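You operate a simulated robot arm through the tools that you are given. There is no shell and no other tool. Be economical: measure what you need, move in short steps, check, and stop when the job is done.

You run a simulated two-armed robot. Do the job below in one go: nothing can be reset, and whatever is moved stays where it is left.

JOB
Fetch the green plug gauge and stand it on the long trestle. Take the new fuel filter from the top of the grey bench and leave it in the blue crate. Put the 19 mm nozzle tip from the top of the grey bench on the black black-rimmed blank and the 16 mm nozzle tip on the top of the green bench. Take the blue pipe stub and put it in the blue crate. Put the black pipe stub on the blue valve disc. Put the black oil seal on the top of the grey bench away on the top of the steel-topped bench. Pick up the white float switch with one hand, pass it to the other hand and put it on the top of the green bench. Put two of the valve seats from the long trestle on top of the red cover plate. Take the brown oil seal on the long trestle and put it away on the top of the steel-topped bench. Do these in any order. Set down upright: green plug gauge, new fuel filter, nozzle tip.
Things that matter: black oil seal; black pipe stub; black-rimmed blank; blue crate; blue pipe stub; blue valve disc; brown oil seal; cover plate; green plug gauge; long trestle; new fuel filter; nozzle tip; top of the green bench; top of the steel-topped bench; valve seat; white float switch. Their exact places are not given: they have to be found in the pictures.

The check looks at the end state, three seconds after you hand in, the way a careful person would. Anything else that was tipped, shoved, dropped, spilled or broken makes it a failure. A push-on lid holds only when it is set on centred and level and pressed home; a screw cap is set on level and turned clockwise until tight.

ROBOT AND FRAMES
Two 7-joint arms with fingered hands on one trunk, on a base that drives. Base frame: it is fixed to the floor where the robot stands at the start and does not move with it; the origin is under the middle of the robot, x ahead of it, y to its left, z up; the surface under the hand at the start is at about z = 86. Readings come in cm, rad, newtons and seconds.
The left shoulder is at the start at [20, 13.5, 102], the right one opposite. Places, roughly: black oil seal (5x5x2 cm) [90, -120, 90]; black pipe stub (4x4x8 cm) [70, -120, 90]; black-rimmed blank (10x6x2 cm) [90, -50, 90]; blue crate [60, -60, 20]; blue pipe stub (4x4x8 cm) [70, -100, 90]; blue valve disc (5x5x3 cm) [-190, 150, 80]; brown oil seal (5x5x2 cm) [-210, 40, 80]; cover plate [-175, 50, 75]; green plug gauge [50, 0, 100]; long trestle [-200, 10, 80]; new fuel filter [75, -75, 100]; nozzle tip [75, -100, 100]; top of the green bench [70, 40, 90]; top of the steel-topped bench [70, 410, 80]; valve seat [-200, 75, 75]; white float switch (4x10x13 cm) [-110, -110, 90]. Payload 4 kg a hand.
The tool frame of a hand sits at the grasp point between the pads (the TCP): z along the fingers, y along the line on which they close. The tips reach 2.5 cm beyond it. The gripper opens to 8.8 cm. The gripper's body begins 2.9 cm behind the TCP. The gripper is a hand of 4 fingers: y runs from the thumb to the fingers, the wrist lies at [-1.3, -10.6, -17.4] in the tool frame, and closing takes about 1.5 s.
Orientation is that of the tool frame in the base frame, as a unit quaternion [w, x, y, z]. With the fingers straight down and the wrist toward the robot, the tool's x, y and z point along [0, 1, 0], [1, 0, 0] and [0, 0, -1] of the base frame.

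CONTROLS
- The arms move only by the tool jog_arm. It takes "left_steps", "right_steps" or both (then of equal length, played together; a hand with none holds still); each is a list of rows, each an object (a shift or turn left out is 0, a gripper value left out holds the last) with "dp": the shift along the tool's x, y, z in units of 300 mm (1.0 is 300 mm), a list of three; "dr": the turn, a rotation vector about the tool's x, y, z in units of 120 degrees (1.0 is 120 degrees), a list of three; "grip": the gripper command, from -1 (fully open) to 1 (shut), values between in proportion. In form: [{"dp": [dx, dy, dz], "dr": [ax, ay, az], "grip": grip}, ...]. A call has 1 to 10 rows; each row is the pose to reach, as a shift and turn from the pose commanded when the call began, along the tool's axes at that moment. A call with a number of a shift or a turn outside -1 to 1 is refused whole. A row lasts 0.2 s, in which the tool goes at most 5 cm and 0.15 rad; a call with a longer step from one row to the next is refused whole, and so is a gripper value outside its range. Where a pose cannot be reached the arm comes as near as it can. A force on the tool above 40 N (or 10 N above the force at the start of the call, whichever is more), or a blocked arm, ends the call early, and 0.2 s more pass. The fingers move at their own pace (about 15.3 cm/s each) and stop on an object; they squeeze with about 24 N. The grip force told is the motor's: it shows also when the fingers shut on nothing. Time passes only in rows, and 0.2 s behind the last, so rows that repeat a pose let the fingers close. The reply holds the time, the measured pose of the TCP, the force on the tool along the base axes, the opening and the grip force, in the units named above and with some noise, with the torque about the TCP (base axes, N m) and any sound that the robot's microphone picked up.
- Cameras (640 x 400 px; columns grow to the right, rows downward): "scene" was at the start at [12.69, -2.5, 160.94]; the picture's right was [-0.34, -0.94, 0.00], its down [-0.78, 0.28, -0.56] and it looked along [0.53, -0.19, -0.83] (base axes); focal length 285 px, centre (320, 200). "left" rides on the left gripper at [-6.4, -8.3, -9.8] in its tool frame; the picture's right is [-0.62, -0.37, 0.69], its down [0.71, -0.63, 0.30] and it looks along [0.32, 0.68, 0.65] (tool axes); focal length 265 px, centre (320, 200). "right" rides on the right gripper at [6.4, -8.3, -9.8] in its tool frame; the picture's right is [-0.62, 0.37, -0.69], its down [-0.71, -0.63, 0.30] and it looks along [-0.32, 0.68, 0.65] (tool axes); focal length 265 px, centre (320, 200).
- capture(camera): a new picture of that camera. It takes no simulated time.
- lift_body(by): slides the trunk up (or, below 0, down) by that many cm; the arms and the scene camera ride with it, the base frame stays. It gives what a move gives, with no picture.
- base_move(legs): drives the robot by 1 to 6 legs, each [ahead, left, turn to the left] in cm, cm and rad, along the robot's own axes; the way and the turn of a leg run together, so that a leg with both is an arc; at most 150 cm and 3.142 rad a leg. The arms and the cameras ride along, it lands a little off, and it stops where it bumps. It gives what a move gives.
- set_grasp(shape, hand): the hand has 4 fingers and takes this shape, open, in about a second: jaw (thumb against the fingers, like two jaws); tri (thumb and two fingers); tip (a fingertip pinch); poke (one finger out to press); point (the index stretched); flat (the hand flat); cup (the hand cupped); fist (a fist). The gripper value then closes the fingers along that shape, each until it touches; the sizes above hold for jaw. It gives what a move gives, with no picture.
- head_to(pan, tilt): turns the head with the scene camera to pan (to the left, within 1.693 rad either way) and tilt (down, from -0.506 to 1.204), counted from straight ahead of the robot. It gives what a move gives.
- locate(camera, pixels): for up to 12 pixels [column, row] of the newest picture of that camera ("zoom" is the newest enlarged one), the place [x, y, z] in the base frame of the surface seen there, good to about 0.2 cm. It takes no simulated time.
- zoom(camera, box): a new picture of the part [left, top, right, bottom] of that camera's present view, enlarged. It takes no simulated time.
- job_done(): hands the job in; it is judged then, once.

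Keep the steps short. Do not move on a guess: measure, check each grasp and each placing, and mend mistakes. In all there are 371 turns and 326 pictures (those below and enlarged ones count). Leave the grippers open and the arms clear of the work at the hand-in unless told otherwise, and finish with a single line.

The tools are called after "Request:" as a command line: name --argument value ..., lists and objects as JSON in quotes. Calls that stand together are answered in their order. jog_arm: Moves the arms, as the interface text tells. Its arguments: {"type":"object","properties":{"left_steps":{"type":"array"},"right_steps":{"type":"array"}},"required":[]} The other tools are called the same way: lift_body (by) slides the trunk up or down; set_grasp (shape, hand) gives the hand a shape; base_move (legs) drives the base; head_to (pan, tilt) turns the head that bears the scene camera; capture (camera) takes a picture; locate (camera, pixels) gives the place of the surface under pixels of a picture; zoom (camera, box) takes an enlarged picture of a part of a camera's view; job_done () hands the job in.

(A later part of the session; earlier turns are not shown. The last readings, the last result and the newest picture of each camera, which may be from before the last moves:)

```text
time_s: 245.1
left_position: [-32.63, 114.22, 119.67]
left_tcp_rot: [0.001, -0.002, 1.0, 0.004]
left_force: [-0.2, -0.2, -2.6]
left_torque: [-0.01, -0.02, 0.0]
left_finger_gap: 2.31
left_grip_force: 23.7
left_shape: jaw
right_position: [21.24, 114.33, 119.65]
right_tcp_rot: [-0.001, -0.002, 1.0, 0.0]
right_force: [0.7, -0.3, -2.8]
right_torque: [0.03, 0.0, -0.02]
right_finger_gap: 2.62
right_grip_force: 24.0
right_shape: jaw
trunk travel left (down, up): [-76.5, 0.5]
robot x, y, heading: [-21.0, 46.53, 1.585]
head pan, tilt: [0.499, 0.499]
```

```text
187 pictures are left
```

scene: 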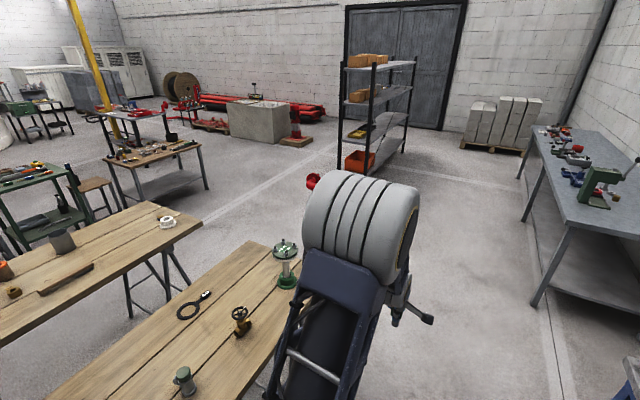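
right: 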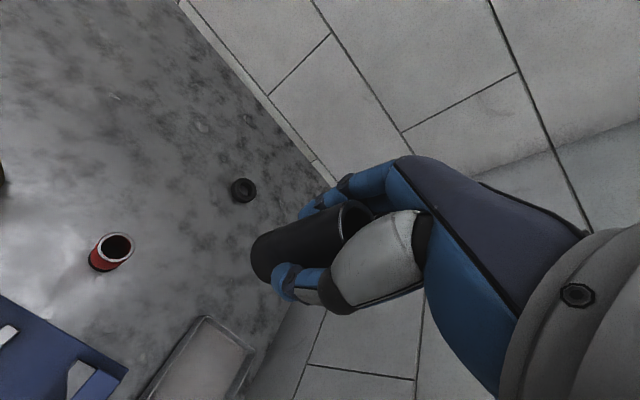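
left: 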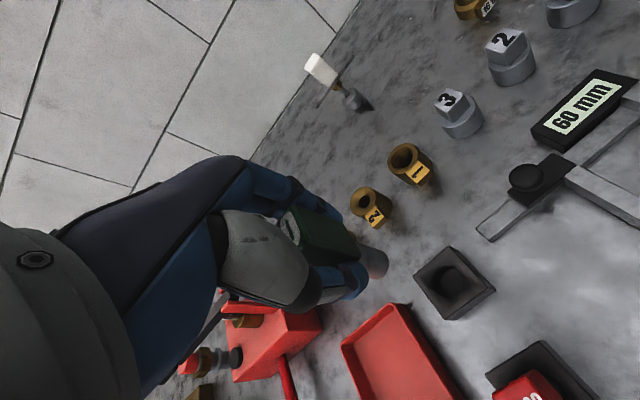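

Request:
locate --camera "scene" --pixels '[[250, 243], [200, 235], [150, 205], [60, 235], [85, 200], [380, 290], [350, 170], [395, 150], [310, 180], [205, 185], [285, 260], [165, 222]]'

Request:
head_to --pan 1.2 --tilt 0.5

Request:
capture --camera "scene"

Request:
locate --camera "scene" --pixels '[[600, 190], [500, 245], [400, 230], [300, 220], [600, 100], [450, 160], [300, 150], [200, 160], [80, 220], [320, 110]]'

```text
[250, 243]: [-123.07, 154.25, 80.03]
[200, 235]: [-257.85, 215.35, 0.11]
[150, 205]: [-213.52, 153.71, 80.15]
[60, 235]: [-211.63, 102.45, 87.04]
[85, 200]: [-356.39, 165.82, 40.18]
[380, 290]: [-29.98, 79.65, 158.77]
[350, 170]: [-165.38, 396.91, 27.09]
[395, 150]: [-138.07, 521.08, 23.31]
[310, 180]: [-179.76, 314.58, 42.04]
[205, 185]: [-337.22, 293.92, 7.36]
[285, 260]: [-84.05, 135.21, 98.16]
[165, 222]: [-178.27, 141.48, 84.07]
```

```text
time_s: 246.2
left_position: [-32.67, 114.07, 119.57]
left_tcp_rot: [0.0, -0.002, 1.0, 0.003]
left_force: [0.3, 0.6, -1.9]
left_torque: [-0.01, -0.02, 0.03]
left_finger_gap: 2.29
left_grip_force: 24.1
left_shape: jaw
right_position: [21.33, 114.39, 119.71]
right_tcp_rot: [-0.001, -0.003, 1.0, 0.0]
right_force: [0.5, 0.4, -2.4]
right_torque: [-0.03, 0.02, 0.0]
right_finger_gap: 2.61
right_grip_force: 23.7
right_shape: jaw
trunk travel left (down, up): [-76.5, 0.5]
robot x, y, heading: [-20.89, 46.48, 1.58]
head pan, tilt: [1.201, 0.499]
```

```text
186 pictures are left
```

scene: 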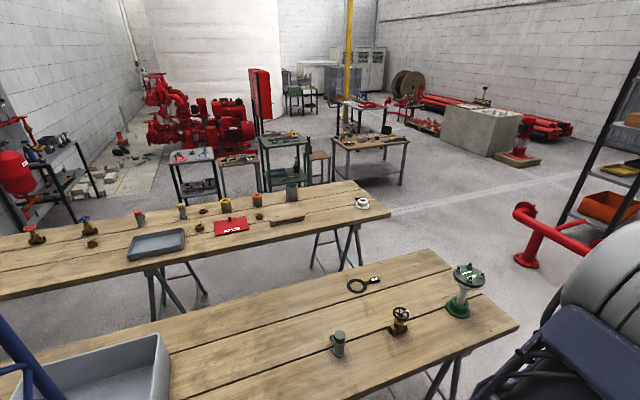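

```text
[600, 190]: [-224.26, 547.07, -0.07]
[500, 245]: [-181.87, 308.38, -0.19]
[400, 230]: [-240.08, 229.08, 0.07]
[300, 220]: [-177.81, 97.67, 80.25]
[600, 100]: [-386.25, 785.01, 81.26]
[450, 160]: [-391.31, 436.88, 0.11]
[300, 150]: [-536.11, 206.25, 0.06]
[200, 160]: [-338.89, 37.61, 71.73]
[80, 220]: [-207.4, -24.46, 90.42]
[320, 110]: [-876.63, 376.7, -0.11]
```

Map is clear: trestles end at y≈155; I'll round their end at y≈205 and work the long trestle from its far side. Drive first part.

Request:
base_move --legs '[[150, 0, 0], [10, 0, 0], [0, 140, 0]]'

Request:
head_to --pan 1.2 --tilt 0.6

Request:
capture --camera "scene"

```text
time_s: 260.9
left_position: [-172.12, 274.05, 119.68]
left_tcp_rot: [0.0, 0.007, 1.0, 0.004]
left_force: [-0.1, -1.4, -2.0]
left_torque: [-0.02, -0.02, 0.01]
left_finger_gap: 2.28
left_grip_force: 24.3
left_shape: jaw
right_position: [-118.31, 273.36, 119.65]
right_tcp_rot: [-0.001, 0.005, 1.0, -0.001]
right_force: [0.6, -0.9, -2.4]
right_torque: [-0.03, -0.01, 0.0]
right_finger_gap: 2.64
right_grip_force: 24.1
right_shape: jaw
trunk travel left (down, up): [-76.5, 0.5]
robot x, y, heading: [-161.78, 205.95, 1.566]
head pan, tilt: [1.201, 0.499]
```

```text
time_s: 261.5
left_position: [-172.19, 274.07, 119.64]
left_tcp_rot: [0.0, 0.007, 1.0, 0.004]
left_force: [0.3, -0.7, -3.0]
left_torque: [0.01, -0.02, 0.01]
left_finger_gap: 2.3
left_grip_force: 23.8
left_shape: jaw
right_position: [-118.19, 273.46, 119.71]
right_tcp_rot: [-0.002, 0.006, 1.0, 0.0]
right_force: [0.6, 0.1, -3.1]
right_torque: [-0.02, 0.04, 0.0]
right_finger_gap: 2.62
right_grip_force: 24.0
right_shape: jaw
trunk travel left (down, up): [-76.5, 0.5]
robot x, y, heading: [-161.35, 205.81, 1.565]
head pan, tilt: [1.201, 0.6]
```

```text
185 pictures are left
```

scene: 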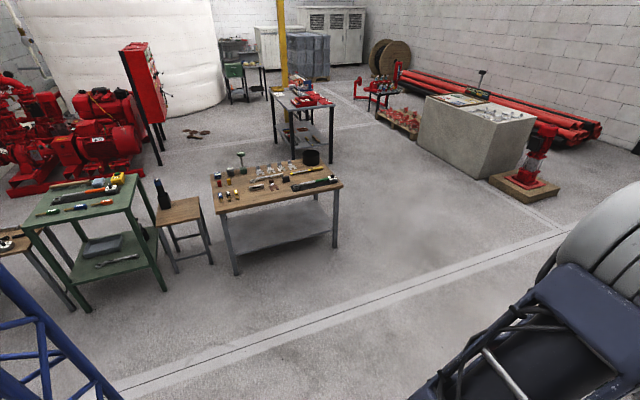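

Request:
locate --camera "scene" --pixels '[[237, 272], [335, 245], [90, 305], [160, 285], [30, 225], [180, 270], [215, 185], [345, 185], [70, 305]]'

Request:
head_to --pan 1.69 --tilt 0.6

Request:
capture --camera "scene"

```text
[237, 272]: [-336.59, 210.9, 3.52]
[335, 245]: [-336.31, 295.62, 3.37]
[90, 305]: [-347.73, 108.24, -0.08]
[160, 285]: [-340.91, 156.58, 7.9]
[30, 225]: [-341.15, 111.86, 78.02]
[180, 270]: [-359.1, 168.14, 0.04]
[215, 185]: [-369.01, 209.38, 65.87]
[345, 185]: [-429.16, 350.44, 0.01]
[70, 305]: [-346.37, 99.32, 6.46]
```

```text
time_s: 262.5
left_position: [-172.13, 274.02, 119.58]
left_tcp_rot: [0.0, 0.007, 1.0, 0.003]
left_force: [-1.5, -0.7, -2.3]
left_torque: [0.06, -0.02, -0.02]
left_finger_gap: 2.31
left_grip_force: 24.0
left_shape: jaw
right_position: [-118.24, 273.5, 119.64]
right_tcp_rot: [0.0, 0.005, 1.0, 0.0]
right_force: [-0.6, -0.4, -2.1]
right_torque: [0.03, -0.01, 0.02]
right_finger_gap: 2.62
right_grip_force: 24.0
right_shape: jaw
trunk travel left (down, up): [-76.5, 0.5]
robot x, y, heading: [-161.67, 205.75, 1.567]
head pan, tilt: [1.689, 0.6]
```

```text
184 pictures are left
```

scene: 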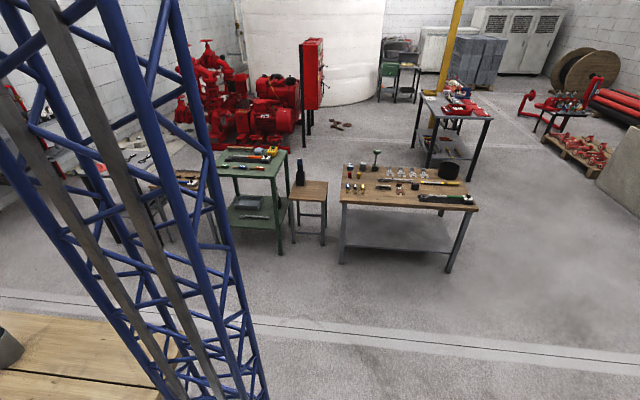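

Corridor behind the long trestle is x −336…−228. Drive to x≈−275 and turn to face +x.

Request:
base_move --legs '[[0, 113, 0], [0, 0, -1.5708], [0, -55, 0]]'

Request:
head_to --pan 0 --tilt 0.8

Request:
capture --camera "scene"

```text
time_s: 274.9
left_position: [-207.6, 162.0, 119.71]
left_tcp_rot: [0.003, 0.713, 0.702, 0.002]
left_force: [0.1, -1.0, -2.5]
left_torque: [-0.03, 0.01, -0.03]
left_finger_gap: 2.34
left_grip_force: 24.1
left_shape: jaw
right_position: [-208.4, 108.14, 119.56]
right_tcp_rot: [-0.001, 0.712, 0.703, 0.0]
right_force: [-0.1, 0.7, -2.1]
right_torque: [0.01, 0.03, -0.01]
right_finger_gap: 2.6
right_grip_force: 23.8
right_shape: jaw
trunk travel left (down, up): [-76.5, 0.5]
robot x, y, heading: [-275.74, 151.74, -0.006]
head pan, tilt: [1.689, 0.6]
```

```text
time_s: 276.6
left_position: [-207.59, 161.97, 119.69]
left_tcp_rot: [0.003, 0.713, 0.701, 0.003]
left_force: [-1.5, -0.9, -2.7]
left_torque: [-0.02, 0.02, 0.03]
left_finger_gap: 2.28
left_grip_force: 23.5
left_shape: jaw
right_position: [-208.33, 108.09, 119.65]
right_tcp_rot: [0.0, 0.712, 0.702, 0.001]
right_force: [0.0, 0.6, -1.9]
right_torque: [0.02, 0.03, 0.04]
right_finger_gap: 2.62
right_grip_force: 24.3
right_shape: jaw
trunk travel left (down, up): [-76.5, 0.5]
robot x, y, heading: [-275.68, 151.83, -0.005]
head pan, tilt: [0.0, 0.799]
```

```text
183 pictures are left
```

scene: 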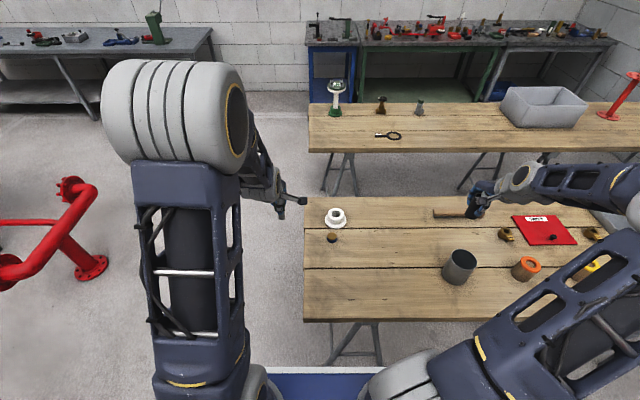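

Request:
zoom --camera "scene" --box '[305, 190, 405, 270]'

Request:
zoom --camera "scene" --box '[430, 190, 640, 320]'

Request:
locate --camera "scene" --pixels '[[335, 215], [332, 237], [460, 260], [305, 260], [450, 316], [506, 235], [525, 268], [545, 230], [595, 235], [590, 268]]'

```text
5.00 times, centred on (355, 230) of scene
```

zoom: 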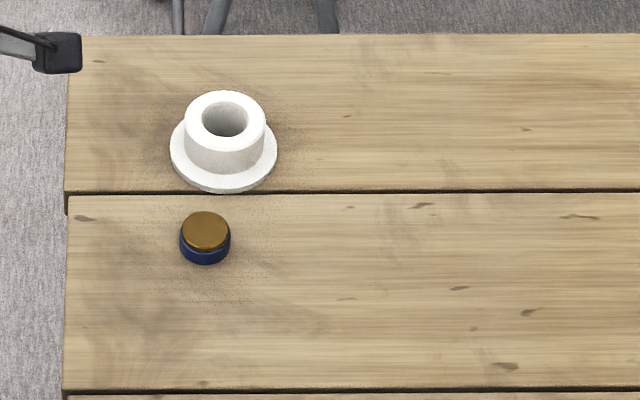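

```text
3.05 times, centred on (535, 255) of scene
```

zoom: 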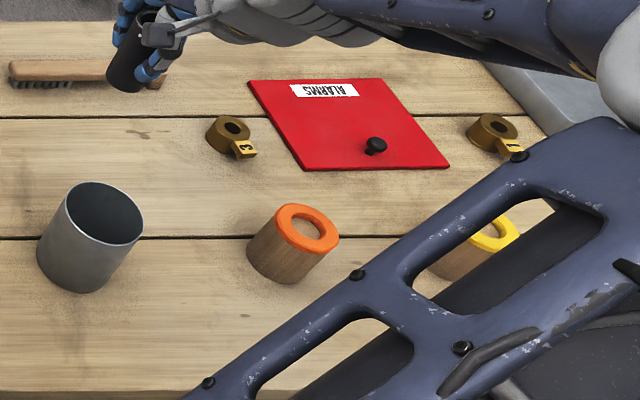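

```text
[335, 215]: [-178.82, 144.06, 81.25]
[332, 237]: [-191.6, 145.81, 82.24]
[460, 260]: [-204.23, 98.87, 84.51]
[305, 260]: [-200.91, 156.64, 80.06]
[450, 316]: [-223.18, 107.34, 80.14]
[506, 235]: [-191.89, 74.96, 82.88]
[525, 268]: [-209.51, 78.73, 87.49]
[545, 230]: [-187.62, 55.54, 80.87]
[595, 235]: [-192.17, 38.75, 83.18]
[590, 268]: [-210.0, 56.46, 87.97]
```

The blue valve disc (bronze top, blue rim) is at [-191.6,145.8]. The red cover plate and the numbered brass valve seats are also visible. First stand the gauge at ≈[-207,132].

Request:
jog_arm --left_steps '[{"dp": [-0.12, 0, 0]}, {"dp": [-0.26, 0, 0]}, {"dp": [-0.4, 0, 0]}, {"dp": [-0.54, 0, 0.1]}, {"dp": [-0.68, 0, 0.2]}, {"dp": [-0.82, 0, 0.3]}, {"dp": [-0.92, 0, 0.42]}, {"dp": [-1.0, 0, 0.55]}, {"dp": [-1.0, 0, 0.7]}, {"dp": [-1.0, 0, 0.8]}]'

Request:
capture --camera "left"

Request:
capture --camera "scene"

```text
refused: row 4 steps farther than a row can; nothing moved
```

```text
180 pictures are left
```

left: 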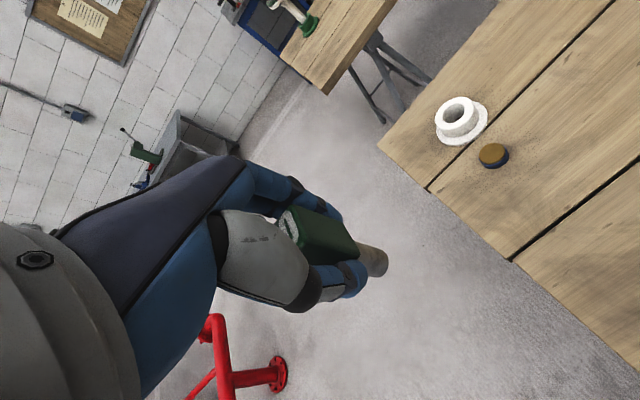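

```text
179 pictures are left
```

scene: 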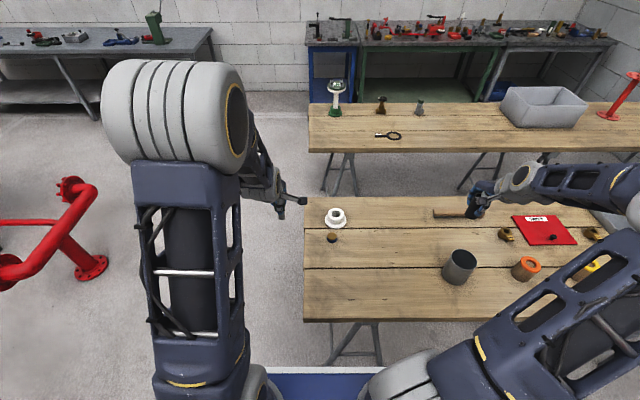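

Request:
jog_arm --left_steps '[{"dp": [-0.12, 0, 0]}, {"dp": [-0.26, 0, 0]}, {"dp": [-0.4, 0, 0]}, {"dp": [-0.53, 0, 0.05]}, {"dp": [-0.66, 0, 0.1]}, {"dp": [-0.78, 0, 0.18]}, {"dp": [-0.9, 0, 0.28]}, {"dp": [-1.0, 0, 0.4]}, {"dp": [-1.0, 0, 0.55]}, {"dp": [-1.0, 0, 0.7]}]'

Request:
jog_arm --left_steps '[{"dp": [0, 0, 0.12]}, {"dp": [0, 0, 0.24]}, {"dp": [0, 0, 0.33]}, {"dp": [0, 0, 0.38]}, {"dp": [0, 0, 0.38]}]'

Request:
capture --camera "left"

Request:
capture --camera "scene"

```text
time_s: 278.8
left_position: [-207.93, 131.91, 98.69]
left_tcp_rot: [0.003, 0.713, 0.702, 0.002]
left_force: [0.4, -0.8, -2.6]
left_torque: [-0.04, -0.02, -0.03]
left_finger_gap: 2.27
left_grip_force: 23.8
left_shape: jaw
right_position: [-208.36, 107.99, 119.66]
right_tcp_rot: [-0.001, 0.712, 0.702, 0.001]
right_force: [-0.3, 0.5, -2.5]
right_torque: [0.01, 0.03, 0.01]
right_finger_gap: 2.6
right_grip_force: 24.4
right_shape: jaw
trunk travel left (down, up): [-76.5, 0.5]
robot x, y, heading: [-276.13, 151.59, -0.009]
head pan, tilt: [0.0, 0.799]
```

```text
time_s: 280.0
left_position: [-207.86, 132.0, 87.39]
left_tcp_rot: [0.002, 0.713, 0.701, 0.003]
left_force: [-0.1, 0.9, -1.7]
left_torque: [-0.01, 0.01, 0.03]
left_finger_gap: 2.3
left_grip_force: 24.0
left_shape: jaw
right_position: [-208.38, 108.02, 119.54]
right_tcp_rot: [0.0, 0.713, 0.702, 0.002]
right_force: [0.0, -0.6, -3.1]
right_torque: [0.01, 0.01, 0.01]
right_finger_gap: 2.59
right_grip_force: 23.0
right_shape: jaw
trunk travel left (down, up): [-76.5, 0.5]
robot x, y, heading: [-275.8, 151.87, -0.01]
head pan, tilt: [0.0, 0.799]
```

```text
178 pictures are left
```

left: 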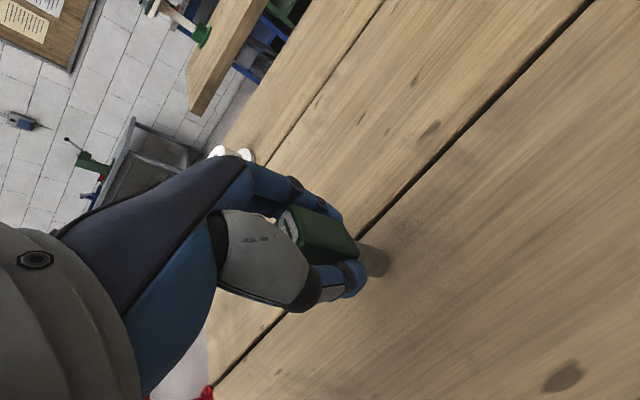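

```text
177 pictures are left
```

scene: 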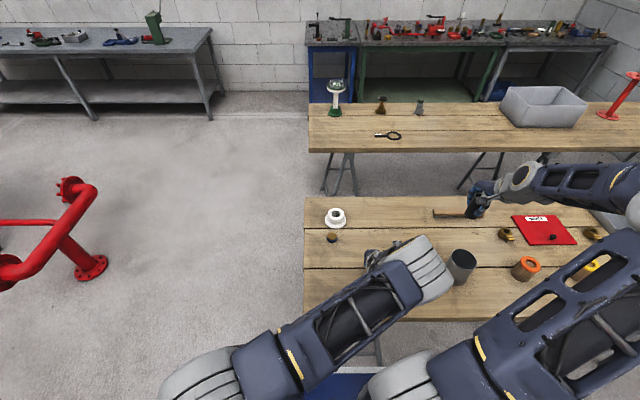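

Shift 2.5 cm nearer to avoid the board gap, then creep down to contact.

Request:
jog_arm --left_steps '[{"dp": [0, -0.05, 0]}, {"dp": [0, -0.083, 0]}, {"dp": [0, -0.083, 0.025]}, {"dp": [0, -0.083, 0.035]}, {"dp": [0, -0.083, 0.04]}, {"dp": [0, -0.083, 0.04]}]'

Request:
zoom --camera "left" --box '[250, 170, 450, 330]'

```text
time_s: 281.4
left_position: [-210.38, 131.93, 86.15]
left_tcp_rot: [0.003, 0.713, 0.701, 0.003]
left_force: [-2.6, -0.9, 11.1]
left_torque: [-0.04, 0.06, -0.02]
left_finger_gap: 2.32
left_grip_force: 24.1
left_shape: jaw
right_position: [-208.47, 108.02, 119.67]
right_tcp_rot: [0.0, 0.712, 0.703, 0.001]
right_force: [0.1, 0.7, -3.2]
right_torque: [0.0, 0.0, -0.01]
right_finger_gap: 2.6
right_grip_force: 23.9
right_shape: jaw
trunk travel left (down, up): [-76.5, 0.5]
robot x, y, heading: [-275.54, 152.0, -0.01]
head pan, tilt: [0.0, 0.799]
```

```text
2.50 times, centred on (350, 250) of left
```

zoom: 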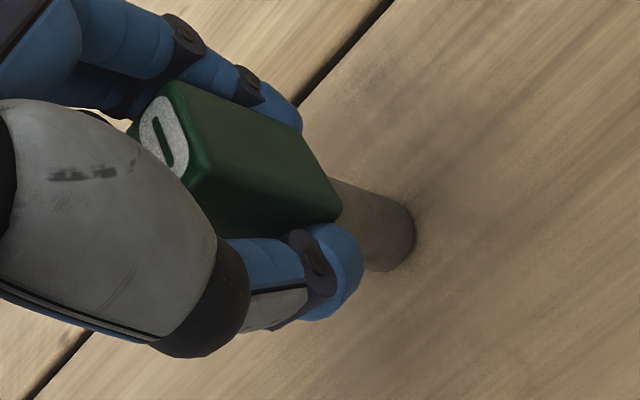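

In contact (11 N). Release and rise.

Request:
jog_arm --left_steps '[{"dp": [0, 0, -0.004]}, {"dp": [0, 0, -0.004], "grip": -1}, {"dp": [0, 0, -0.004]}, {"dp": [0, 0, -0.004]}, {"dp": [0, 0, -0.004]}, {"dp": [0, 0, -0.1]}, {"dp": [0, 0, -0.22]}, {"dp": [0, 0, -0.36]}, {"dp": [0, 0, -0.5]}, {"dp": [0, 0, -0.64]}]'

Request:
capture --camera "left"

```text
time_s: 283.6
left_position: [-210.57, 132.11, 105.29]
left_tcp_rot: [0.002, 0.712, 0.702, 0.002]
left_force: [1.4, 0.0, -0.8]
left_torque: [-0.01, 0.03, 0.01]
left_finger_gap: 8.74
left_grip_force: 0.1
left_shape: jaw
right_position: [-208.38, 108.07, 119.61]
right_tcp_rot: [-0.001, 0.712, 0.702, 0.001]
right_force: [0.1, 0.7, -2.9]
right_torque: [0.01, 0.01, 0.0]
right_finger_gap: 2.59
right_grip_force: 23.5
right_shape: jaw
trunk travel left (down, up): [-76.5, 0.5]
robot x, y, heading: [-275.86, 151.29, -0.008]
head pan, tilt: [0.0, 0.799]
```

```text
175 pictures are left
```

left: 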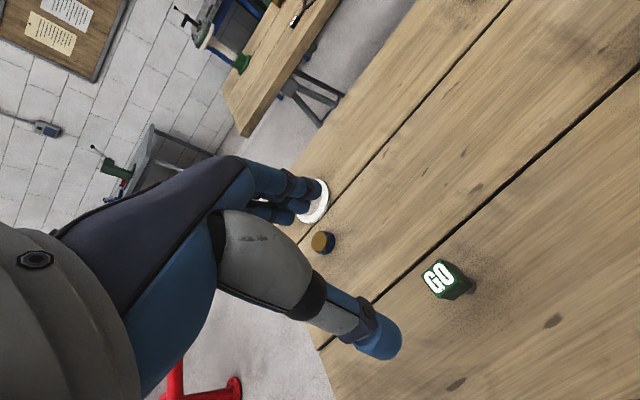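

Gauge stands. Clear the left hand to the left, then bring the right hand over the blue disc.

Request:
jog_arm --left_steps '[{"dp": [0, 0, -0.15]}, {"dp": [0.05, 0, -0.3]}, {"dp": [0.15, 0, -0.4]}, {"dp": [0.28, 0, -0.48]}, {"dp": [0.42, 0, -0.48]}, {"dp": [0.56, 0, -0.48]}, {"dp": [0.7, 0, -0.48]}, {"dp": [0.85, 0, -0.48]}, {"dp": [1.0, 0, -0.48]}]'

Request:
base_move --legs '[[0, 14, 0.008]]'

Request:
jog_arm --right_steps '[{"dp": [0.1, 0.08, 0]}, {"dp": [0.2, 0.16, 0]}, {"dp": [0.3, 0.24, 0]}, {"dp": [0.4, 0.32, 0]}, {"dp": [0.5, 0.4, 0]}, {"dp": [0.6, 0.48, 0]}, {"dp": [0.7, 0.54, 0]}, {"dp": [0.79, 0.56, 0]}, {"dp": [0.79, 0.56, 0]}]'

Request:
capture --camera "right"

Request:
capture --camera "scene"

```text
time_s: 285.6
left_position: [-210.18, 161.94, 119.67]
left_tcp_rot: [0.003, 0.715, 0.7, 0.002]
left_force: [0.1, -0.5, 0.0]
left_torque: [0.05, 0.03, -0.01]
left_finger_gap: 8.74
left_grip_force: 0.0
left_shape: jaw
right_position: [-208.47, 107.99, 119.67]
right_tcp_rot: [-0.001, 0.712, 0.702, 0.001]
right_force: [-0.2, -0.6, -2.5]
right_torque: [-0.01, 0.0, 0.0]
right_finger_gap: 2.6
right_grip_force: 24.0
right_shape: jaw
trunk travel left (down, up): [-76.5, 0.5]
robot x, y, heading: [-275.74, 151.64, -0.014]
head pan, tilt: [0.0, 0.799]
```

```text
time_s: 286.9
left_position: [-210.01, 176.67, 119.7]
left_tcp_rot: [0.002, 0.71, 0.704, 0.003]
left_force: [0.4, 0.8, 0.4]
left_torque: [0.02, 0.0, -0.01]
left_finger_gap: 8.76
left_grip_force: 0.1
left_shape: jaw
right_position: [-208.07, 122.67, 119.61]
right_tcp_rot: [-0.001, 0.709, 0.705, 0.001]
right_force: [0.0, -0.7, -1.8]
right_torque: [-0.01, 0.01, 0.0]
right_finger_gap: 2.61
right_grip_force: 24.3
right_shape: jaw
trunk travel left (down, up): [-76.5, 0.5]
robot x, y, heading: [-275.67, 165.92, -0.006]
head pan, tilt: [0.0, 0.799]
```

```text
time_s: 288.9
left_position: [-210.03, 176.56, 119.55]
left_tcp_rot: [0.003, 0.71, 0.704, 0.002]
left_force: [-0.1, -0.4, -0.3]
left_torque: [-0.06, 0.02, -0.02]
left_finger_gap: 8.77
left_grip_force: 0.1
left_shape: jaw
right_position: [-190.96, 146.26, 119.55]
right_tcp_rot: [-0.001, 0.709, 0.705, 0.001]
right_force: [-0.1, -0.1, -2.7]
right_torque: [-0.02, 0.06, -0.01]
right_finger_gap: 2.59
right_grip_force: 24.4
right_shape: jaw
trunk travel left (down, up): [-76.5, 0.5]
robot x, y, heading: [-275.71, 165.87, 0.001]
head pan, tilt: [0.0, 0.799]
```

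```text
174 pictures are left
```

right: 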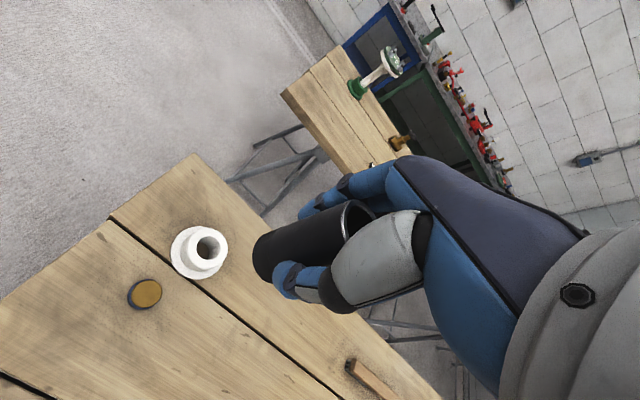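

```text
173 pictures are left
```

scene: 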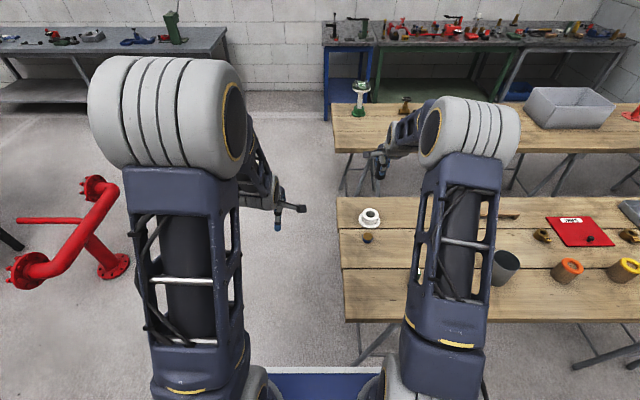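

Request:
zoom --camera "right" --box '[120, 265, 175, 320]'

Request:
locate --camera "right" --pixels '[[146, 292], [133, 296], [158, 288], [143, 283], [150, 303], [135, 308]]'

```text
7.27 times, centred on (148, 292) of right
```

zoom: 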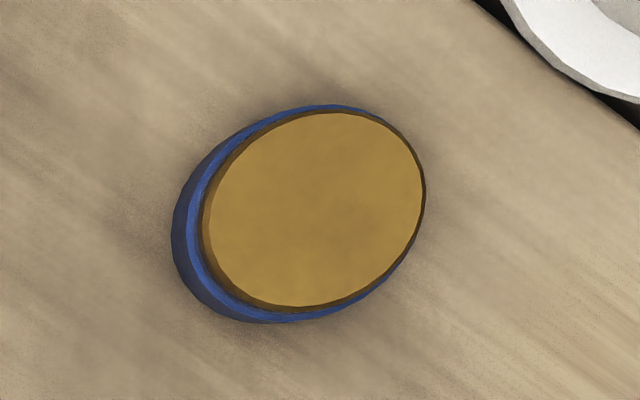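

```text
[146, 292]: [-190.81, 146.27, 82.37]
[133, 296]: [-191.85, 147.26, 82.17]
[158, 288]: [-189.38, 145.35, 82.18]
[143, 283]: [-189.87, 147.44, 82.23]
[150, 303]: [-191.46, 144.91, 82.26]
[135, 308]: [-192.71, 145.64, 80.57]
```

Centred on the disc ([-190.8,146.2], top 82.3). Lower in stages.

Request:
jog_arm --right_steps '[{"dp": [0, 0.004, 0.14]}, {"dp": [0, 0.004, 0.28]}, {"dp": [0, 0.004, 0.42]}, {"dp": [0, 0.004, 0.56]}, {"dp": [0, 0.004, 0.7]}, {"dp": [0, 0.004, 0.82]}, {"dp": [0, 0.004, 0.92]}, {"dp": [0, 0.004, 0.92]}]'

Request:
capture --camera "right"

```text
time_s: 290.7
left_position: [-210.13, 176.61, 119.7]
left_tcp_rot: [0.002, 0.71, 0.705, 0.003]
left_force: [0.3, 0.0, -0.2]
left_torque: [0.02, 0.0, -0.01]
left_finger_gap: 8.77
left_grip_force: 0.1
left_shape: jaw
right_position: [-190.94, 146.32, 91.94]
right_tcp_rot: [0.0, 0.709, 0.705, 0.0]
right_force: [0.3, 0.2, -1.4]
right_torque: [0.02, -0.01, -0.04]
right_finger_gap: 2.6
right_grip_force: 23.8
right_shape: jaw
trunk travel left (down, up): [-76.5, 0.5]
robot x, y, heading: [-275.6, 165.98, -0.005]
head pan, tilt: [0.0, 0.799]
```

```text
171 pictures are left
```

right: 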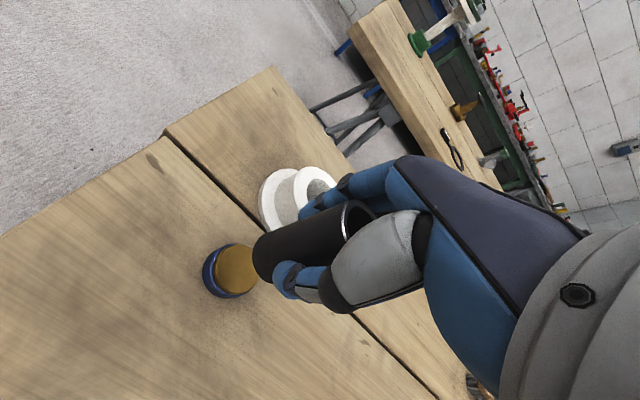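

Request:
jog_arm --right_steps '[{"dp": [0.003, 0.004, 0.06]}, {"dp": [0.003, 0.004, 0.11]}, {"dp": [0.003, 0.004, 0.135]}, {"dp": [0.003, 0.004, 0.145]}, {"dp": [0.003, 0.004, 0.15]}, {"dp": [0.003, 0.004, 0.15]}]'

Request:
zoom --camera "right" --box '[180, 180, 380, 330]'

```text
time_s: 292.1
left_position: [-210.15, 176.59, 119.65]
left_tcp_rot: [0.002, 0.71, 0.704, 0.002]
left_force: [-0.9, 0.4, -0.4]
left_torque: [-0.02, -0.02, 0.03]
left_finger_gap: 8.75
left_grip_force: 0.2
left_shape: jaw
right_position: [-190.88, 146.42, 87.65]
right_tcp_rot: [0.0, 0.709, 0.706, 0.002]
right_force: [-0.4, 0.2, -2.4]
right_torque: [-0.02, -0.03, 0.02]
right_finger_gap: 2.58
right_grip_force: 23.9
right_shape: jaw
trunk travel left (down, up): [-76.5, 0.5]
robot x, y, heading: [-275.99, 165.64, 0.003]
head pan, tilt: [0.0, 0.799]
```

```text
2.67 times, centred on (280, 255) of right
```

zoom: 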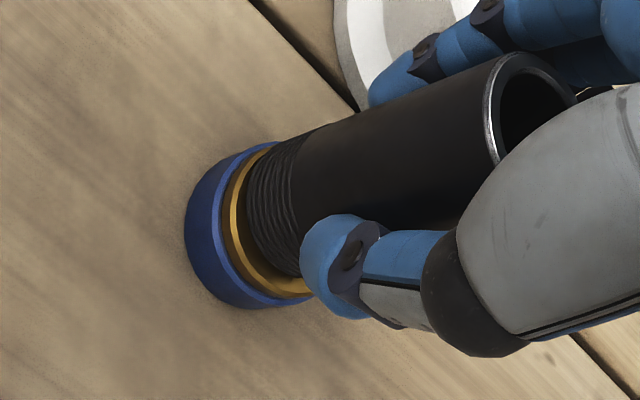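

Request:
jog_arm --right_steps '[{"dp": [0, 0, 0.005]}, {"dp": [0, 0, 0.01]}, {"dp": [0, 0, 0.01]}]'

```text
time_s: 292.9
left_position: [-210.07, 176.65, 119.72]
left_tcp_rot: [0.004, 0.71, 0.704, 0.003]
left_force: [-0.9, -0.9, 0.3]
left_torque: [0.01, -0.01, -0.01]
left_finger_gap: 8.74
left_grip_force: 0.0
left_shape: jaw
right_position: [-190.82, 146.48, 87.39]
right_tcp_rot: [0.001, 0.709, 0.705, 0.002]
right_force: [-1.1, 0.6, 4.7]
right_torque: [0.01, -0.03, -0.01]
right_finger_gap: 2.58
right_grip_force: 23.4
right_shape: jaw
trunk travel left (down, up): [-76.5, 0.5]
robot x, y, heading: [-275.69, 165.66, 0.001]
head pan, tilt: [0.0, 0.799]
```

Contact. Release and rise straight.

Request:
jog_arm --right_steps '[{"grip": -1}, {}, {}, {}, {"dp": [0, 0, -0.06]}, {"dp": [0, 0, -0.16]}, {"dp": [0, 0, -0.3]}, {"dp": [0, 0, -0.44]}, {"dp": [0, 0, -0.58]}, {"dp": [0, 0, -0.72]}]'

Request:
capture --camera "right"

Request:
zoom --camera "scene" --box '[330, 190, 430, 270]'

```text
time_s: 295.1
left_position: [-210.17, 176.5, 119.76]
left_tcp_rot: [0.002, 0.71, 0.704, 0.002]
left_force: [1.1, 1.3, -0.2]
left_torque: [0.01, 0.01, -0.03]
left_finger_gap: 8.75
left_grip_force: 0.0
left_shape: jaw
right_position: [-190.92, 146.35, 108.86]
right_tcp_rot: [-0.002, 0.709, 0.705, 0.0]
right_force: [0.6, 1.1, -0.6]
right_torque: [-0.01, 0.02, 0.0]
right_finger_gap: 8.75
right_grip_force: 0.0
right_shape: jaw
trunk travel left (down, up): [-76.5, 0.5]
robot x, y, heading: [-275.66, 165.58, -0.002]
head pan, tilt: [0.0, 0.799]
```

```text
169 pictures are left
```

right: 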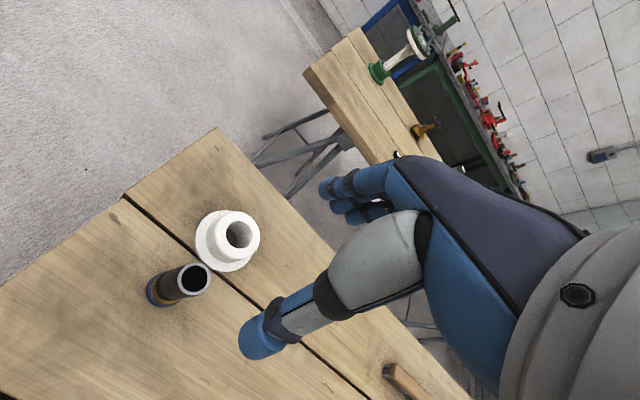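

```text
5.00 times, centred on (380, 230) of scene
```

zoom: 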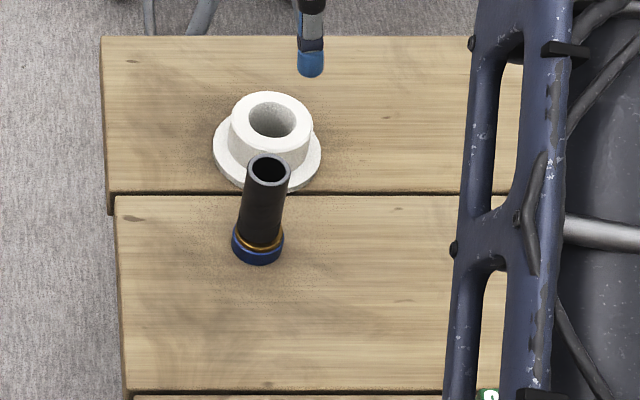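

Pipe stub stands on the disc. Raise the right hand and drive right to y≈80 to view the seats and cover plate.

Request:
jog_arm --right_steps '[{"dp": [0, -0.05, -0.13]}, {"dp": [-0.05, -0.12, -0.26]}, {"dp": [-0.12, -0.22, -0.36]}, {"dp": [-0.22, -0.32, -0.4]}, {"dp": [-0.32, -0.42, -0.4]}, {"dp": [-0.42, -0.5, -0.4]}, {"dp": [-0.52, -0.56, -0.4]}]'

Request:
base_move --legs '[[0, -88, 0]]'

Request:
capture --camera "scene"

Request:
capture --camera "right"

Request:
capture --camera "left"

```text
time_s: 296.7
left_position: [-210.13, 176.71, 119.6]
left_tcp_rot: [0.003, 0.71, 0.704, 0.002]
left_force: [-0.3, 0.1, 0.4]
left_torque: [-0.01, 0.01, -0.01]
left_finger_gap: 8.77
left_grip_force: 0.1
left_shape: jaw
right_position: [-207.66, 130.86, 120.88]
right_tcp_rot: [-0.001, 0.709, 0.705, 0.002]
right_force: [-0.2, -0.8, 0.9]
right_torque: [-0.03, -0.06, -0.04]
right_finger_gap: 8.77
right_grip_force: 0.1
right_shape: jaw
trunk travel left (down, up): [-76.5, 0.5]
robot x, y, heading: [-275.94, 165.95, -0.006]
head pan, tilt: [0.0, 0.799]
```

```text
time_s: 301.3
left_position: [-210.12, 89.89, 119.76]
left_tcp_rot: [0.003, 0.707, 0.707, 0.003]
left_force: [-0.2, -0.1, 0.4]
left_torque: [0.0, -0.03, 0.01]
left_finger_gap: 8.74
left_grip_force: 0.1
left_shape: jaw
right_position: [-207.25, 43.91, 120.84]
right_tcp_rot: [0.0, 0.707, 0.708, 0.0]
right_force: [-0.9, 0.0, -0.4]
right_torque: [0.0, 0.01, 0.0]
right_finger_gap: 8.75
right_grip_force: 0.0
right_shape: jaw
trunk travel left (down, up): [-76.5, 0.5]
robot x, y, heading: [-275.42, 78.17, 0.007]
head pan, tilt: [0.0, 0.799]
```

```text
167 pictures are left
```

scene: 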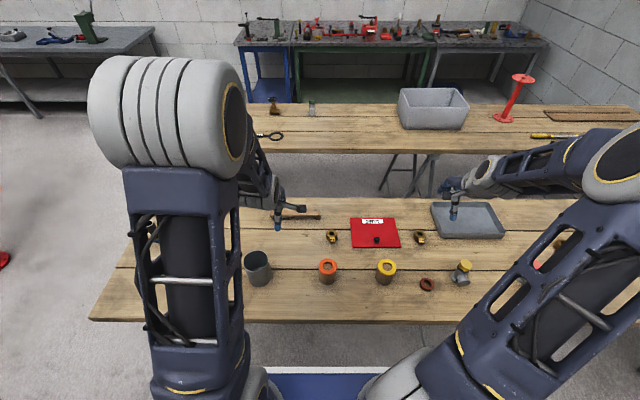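

```text
166 pictures are left
```

right: 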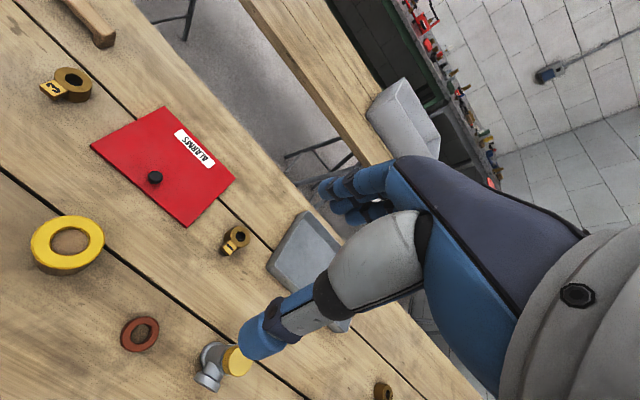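

```text
165 pictures are left
```

left: 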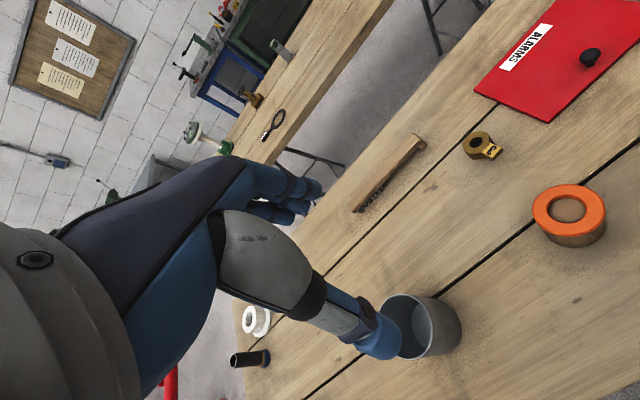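

Request:
zoom --camera "scene" --box '[310, 200, 450, 300]'

Request:
locate --camera "zoom" --pixels '[[195, 85], [360, 82], [190, 190], [410, 185], [300, 178], [100, 165], [98, 185], [500, 165], [508, 180], [540, 390], [515, 380], [440, 90]]'

Request:
zoom --camera "right" --box '[20, 50, 260, 270]'

```text
4.00 times, centred on (380, 250) of scene
```

zoom: 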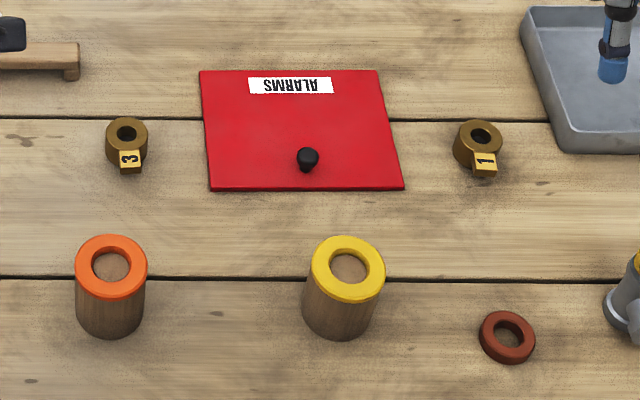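

```text
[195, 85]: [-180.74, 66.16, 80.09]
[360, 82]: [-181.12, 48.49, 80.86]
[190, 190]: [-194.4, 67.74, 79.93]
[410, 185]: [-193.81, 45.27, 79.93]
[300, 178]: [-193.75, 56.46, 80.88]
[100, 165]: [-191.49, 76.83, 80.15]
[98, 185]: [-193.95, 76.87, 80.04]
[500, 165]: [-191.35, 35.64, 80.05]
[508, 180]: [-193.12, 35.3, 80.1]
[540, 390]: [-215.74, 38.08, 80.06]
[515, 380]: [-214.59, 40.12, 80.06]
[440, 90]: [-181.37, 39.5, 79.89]
```

```text
1.82 times, centred on (140, 160) of right
```

zoom: 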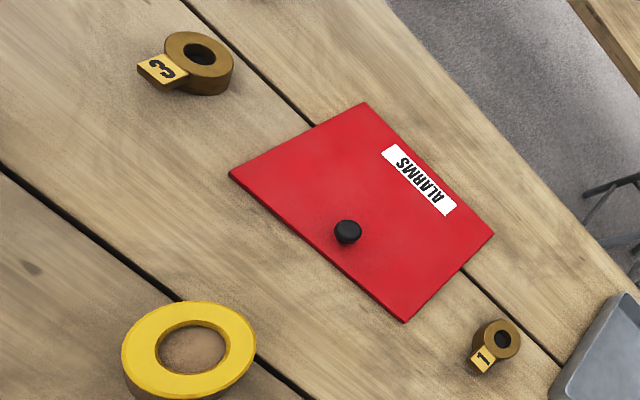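

Request:
locate --camera "zoom" --pixels '[[180, 48], [220, 55], [205, 38], [200, 80], [160, 68], [485, 335], [512, 345], [502, 328], [495, 350], [482, 358], [200, 57], [365, 107]]'

Request:
locate --camera "right" --pixels '[[124, 333], [140, 320], [155, 330], [142, 347], [140, 333], [92, 148], [187, 226], [234, 180], [164, 108], [155, 178]]'

```text
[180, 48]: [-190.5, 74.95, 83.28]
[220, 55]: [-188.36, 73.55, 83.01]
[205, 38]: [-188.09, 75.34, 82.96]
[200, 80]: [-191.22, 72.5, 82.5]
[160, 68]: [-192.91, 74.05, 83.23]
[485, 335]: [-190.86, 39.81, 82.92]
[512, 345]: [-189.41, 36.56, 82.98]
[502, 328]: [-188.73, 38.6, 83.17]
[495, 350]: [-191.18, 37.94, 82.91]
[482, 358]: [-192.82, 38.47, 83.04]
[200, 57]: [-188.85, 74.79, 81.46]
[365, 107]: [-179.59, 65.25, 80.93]
```

```text
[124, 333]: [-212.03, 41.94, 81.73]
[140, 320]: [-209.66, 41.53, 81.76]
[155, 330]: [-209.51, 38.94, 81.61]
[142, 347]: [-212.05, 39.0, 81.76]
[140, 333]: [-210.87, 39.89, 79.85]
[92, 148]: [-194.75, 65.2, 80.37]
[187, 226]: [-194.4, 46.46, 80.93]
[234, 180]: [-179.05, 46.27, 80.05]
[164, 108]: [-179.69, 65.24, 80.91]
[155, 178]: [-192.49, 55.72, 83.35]
```

Seats: "3" ring ≈[-189.6,74.2], "1" ring ≈[-190.0,38.3], tags toward me; plate x −194.6…−179.4, y 46.3…65.3, knob [-192,56]. Rotate both hands 90° to close along y.

Request:
jog_arm --left_steps '[{"dr": [0, 0, 0.07]}, {"dr": [0, 0, 0.14]}, {"dr": [0, 0, 0.21]}, {"dr": [0, 0, 0.28]}, {"dr": [0, 0, 0.35]}, {"dr": [0, 0, 0.42]}, {"dr": [0, 0, 0.49]}, {"dr": [0, 0, 0.56]}, {"dr": [0, 0, 0.63]}, {"dr": [0, 0, 0.7]}]' --right_steps '[{"dr": [0, 0, -0.07]}, {"dr": [0, 0, -0.14]}, {"dr": [0, 0, -0.21]}, {"dr": [0, 0, -0.28]}, {"dr": [0, 0, -0.35]}, {"dr": [0, 0, -0.42]}, {"dr": [0, 0, -0.49]}, {"dr": [0, 0, -0.56]}, {"dr": [0, 0, -0.63]}, {"dr": [0, 0, -0.7]}]'

Request:
jog_arm --left_steps '[{"dr": [0, 0, 0.05], "grip": -0.4}, {"dr": [0, 0, 0.05]}, {"dr": [0, 0, 0.05]}]' --right_steps '[{"dr": [0, 0, -0.05], "grip": -0.4}, {"dr": [0, 0, -0.05]}, {"dr": [0, 0, -0.05]}]'

Request:
capture --camera "scene"

```text
time_s: 303.5
left_position: [-210.13, 89.76, 119.59]
left_tcp_rot: [0.0, 0.999, 0.051, 0.003]
left_force: [-0.4, -0.1, -0.8]
left_torque: [0.0, 0.0, 0.01]
left_finger_gap: 8.8
left_grip_force: 0.0
left_shape: jaw
right_position: [-207.21, 43.93, 120.92]
right_tcp_rot: [0.0, 0.05, 0.999, 0.002]
right_force: [0.6, 0.5, -0.4]
right_torque: [0.02, -0.02, 0.04]
right_finger_gap: 8.75
right_grip_force: 0.0
right_shape: jaw
trunk travel left (down, up): [-76.5, 0.5]
robot x, y, heading: [-275.65, 78.37, 0.005]
head pan, tilt: [0.0, 0.799]
```

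```text
time_s: 304.3
left_position: [-210.08, 89.76, 119.85]
left_tcp_rot: [0.0, 1.0, 0.001, 0.004]
left_force: [-0.5, 0.1, 0.4]
left_torque: [0.0, 0.0, 0.01]
left_finger_gap: 6.19
left_grip_force: 0.0
left_shape: jaw
right_position: [-207.2, 43.94, 120.81]
right_tcp_rot: [0.0, -0.001, 1.0, 0.002]
right_force: [0.5, -1.1, -0.5]
right_torque: [0.01, -0.03, 0.04]
right_finger_gap: 6.19
right_grip_force: 0.0
right_shape: jaw
trunk travel left (down, up): [-76.5, 0.5]
robot x, y, heading: [-275.28, 78.35, 0.007]
head pan, tilt: [0.0, 0.799]
```

```text
162 pictures are left
```

scene: 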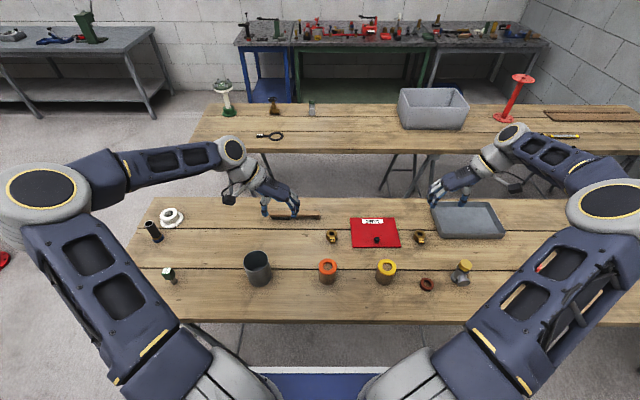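

Request:
jog_arm --left_steps '[{"dp": [0.09, 0.06, 0.03]}, {"dp": [0.18, 0.12, 0.08]}, {"dp": [0.28, 0.2, 0.14]}, {"dp": [0.38, 0.28, 0.22]}, {"dp": [0.48, 0.36, 0.3]}, {"dp": [0.58, 0.44, 0.4]}, {"dp": [0.683, 0.52, 0.48]}, {"dp": [0.683, 0.52, 0.56]}, {"dp": [0.683, 0.52, 0.56]}]' --right_steps '[{"dp": [-0.08, -0.03, 0.03]}, {"dp": [-0.16, -0.06, 0.08]}, {"dp": [-0.24, -0.08, 0.14]}, {"dp": [-0.32, -0.1, 0.22]}, {"dp": [-0.4, -0.13, 0.3]}, {"dp": [-0.49, -0.16, 0.4]}, {"dp": [-0.573, -0.187, 0.5]}, {"dp": [-0.573, -0.187, 0.593]}, {"dp": [-0.573, -0.187, 0.593]}]'

Request:
capture --camera "left"

Request:
capture --camera "right"

```text
time_s: 306.3
left_position: [-189.65, 74.1, 102.96]
left_tcp_rot: [0.0, 1.0, -0.001, 0.004]
left_force: [0.3, 0.5, 0.3]
left_torque: [0.03, -0.01, -0.01]
left_finger_gap: 6.18
left_grip_force: 0.1
left_shape: jaw
right_position: [-197.47, 42.13, 105.76]
right_tcp_rot: [0.0, -0.002, 1.0, 0.001]
right_force: [0.7, 0.6, -0.4]
right_torque: [0.01, 0.0, 0.0]
right_finger_gap: 6.19
right_grip_force: 0.0
right_shape: jaw
right hand out of reach, approached as far as the arm can: row 5, 6, 7, 8, 9
trunk travel left (down, up): [-76.5, 0.5]
robot x, y, heading: [-275.81, 78.45, 0.006]
head pan, tilt: [0.0, 0.799]
```

```text
161 pictures are left
```

left: 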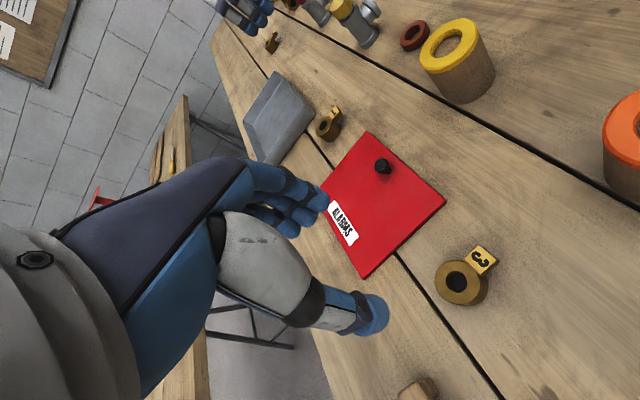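

```text
160 pictures are left
```

right: 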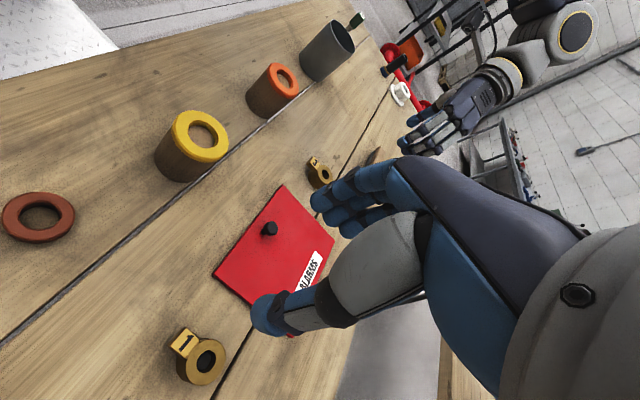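

Request:
locate --camera "left" --pixels '[[440, 278], [475, 290], [463, 262], [455, 297], [483, 258], [457, 278], [420, 283], [445, 200]]'

```text
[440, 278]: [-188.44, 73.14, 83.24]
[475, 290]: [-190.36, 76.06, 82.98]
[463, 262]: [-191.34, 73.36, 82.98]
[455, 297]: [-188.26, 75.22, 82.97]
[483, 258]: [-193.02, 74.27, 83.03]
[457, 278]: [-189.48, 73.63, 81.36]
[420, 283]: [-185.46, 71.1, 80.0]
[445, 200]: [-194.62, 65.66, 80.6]
```

Request:
jog_arm --left_steps '[{"dp": [0, -0.01, 0.14]}, {"dp": [0, -0.01, 0.28]}, {"dp": [0, -0.01, 0.42]}, {"dp": [0, -0.01, 0.55]}, {"dp": [0, -0.01, 0.63]}, {"dp": [0, -0.01, 0.662]}, {"dp": [0, -0.01, 0.662]}]'

Request:
capture --camera "left"

```text
time_s: 307.9
left_position: [-194.7, 74.3, 85.65]
left_tcp_rot: [0.0, 1.0, 0.0, 0.003]
left_force: [0.2, 0.1, 0.3]
left_torque: [-0.03, -0.04, -0.01]
left_finger_gap: 6.19
left_grip_force: 0.0
left_shape: jaw
left hand out of reach, approached as far as the arm can: row 1, 2, 3, 4, 5, 6, 7
right_position: [-197.56, 42.2, 105.7]
right_tcp_rot: [-0.001, -0.001, 1.0, 0.002]
right_force: [-0.1, -0.1, -0.2]
right_torque: [-0.03, -0.05, -0.01]
right_finger_gap: 6.18
right_grip_force: 0.0
right_shape: jaw
trunk travel left (down, up): [-76.5, 0.5]
robot x, y, heading: [-275.77, 78.49, 0.005]
head pan, tilt: [0.0, 0.799]
```

```text
159 pictures are left
```

left: 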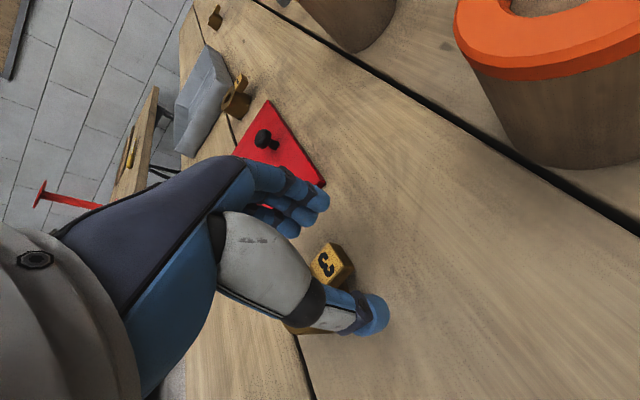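

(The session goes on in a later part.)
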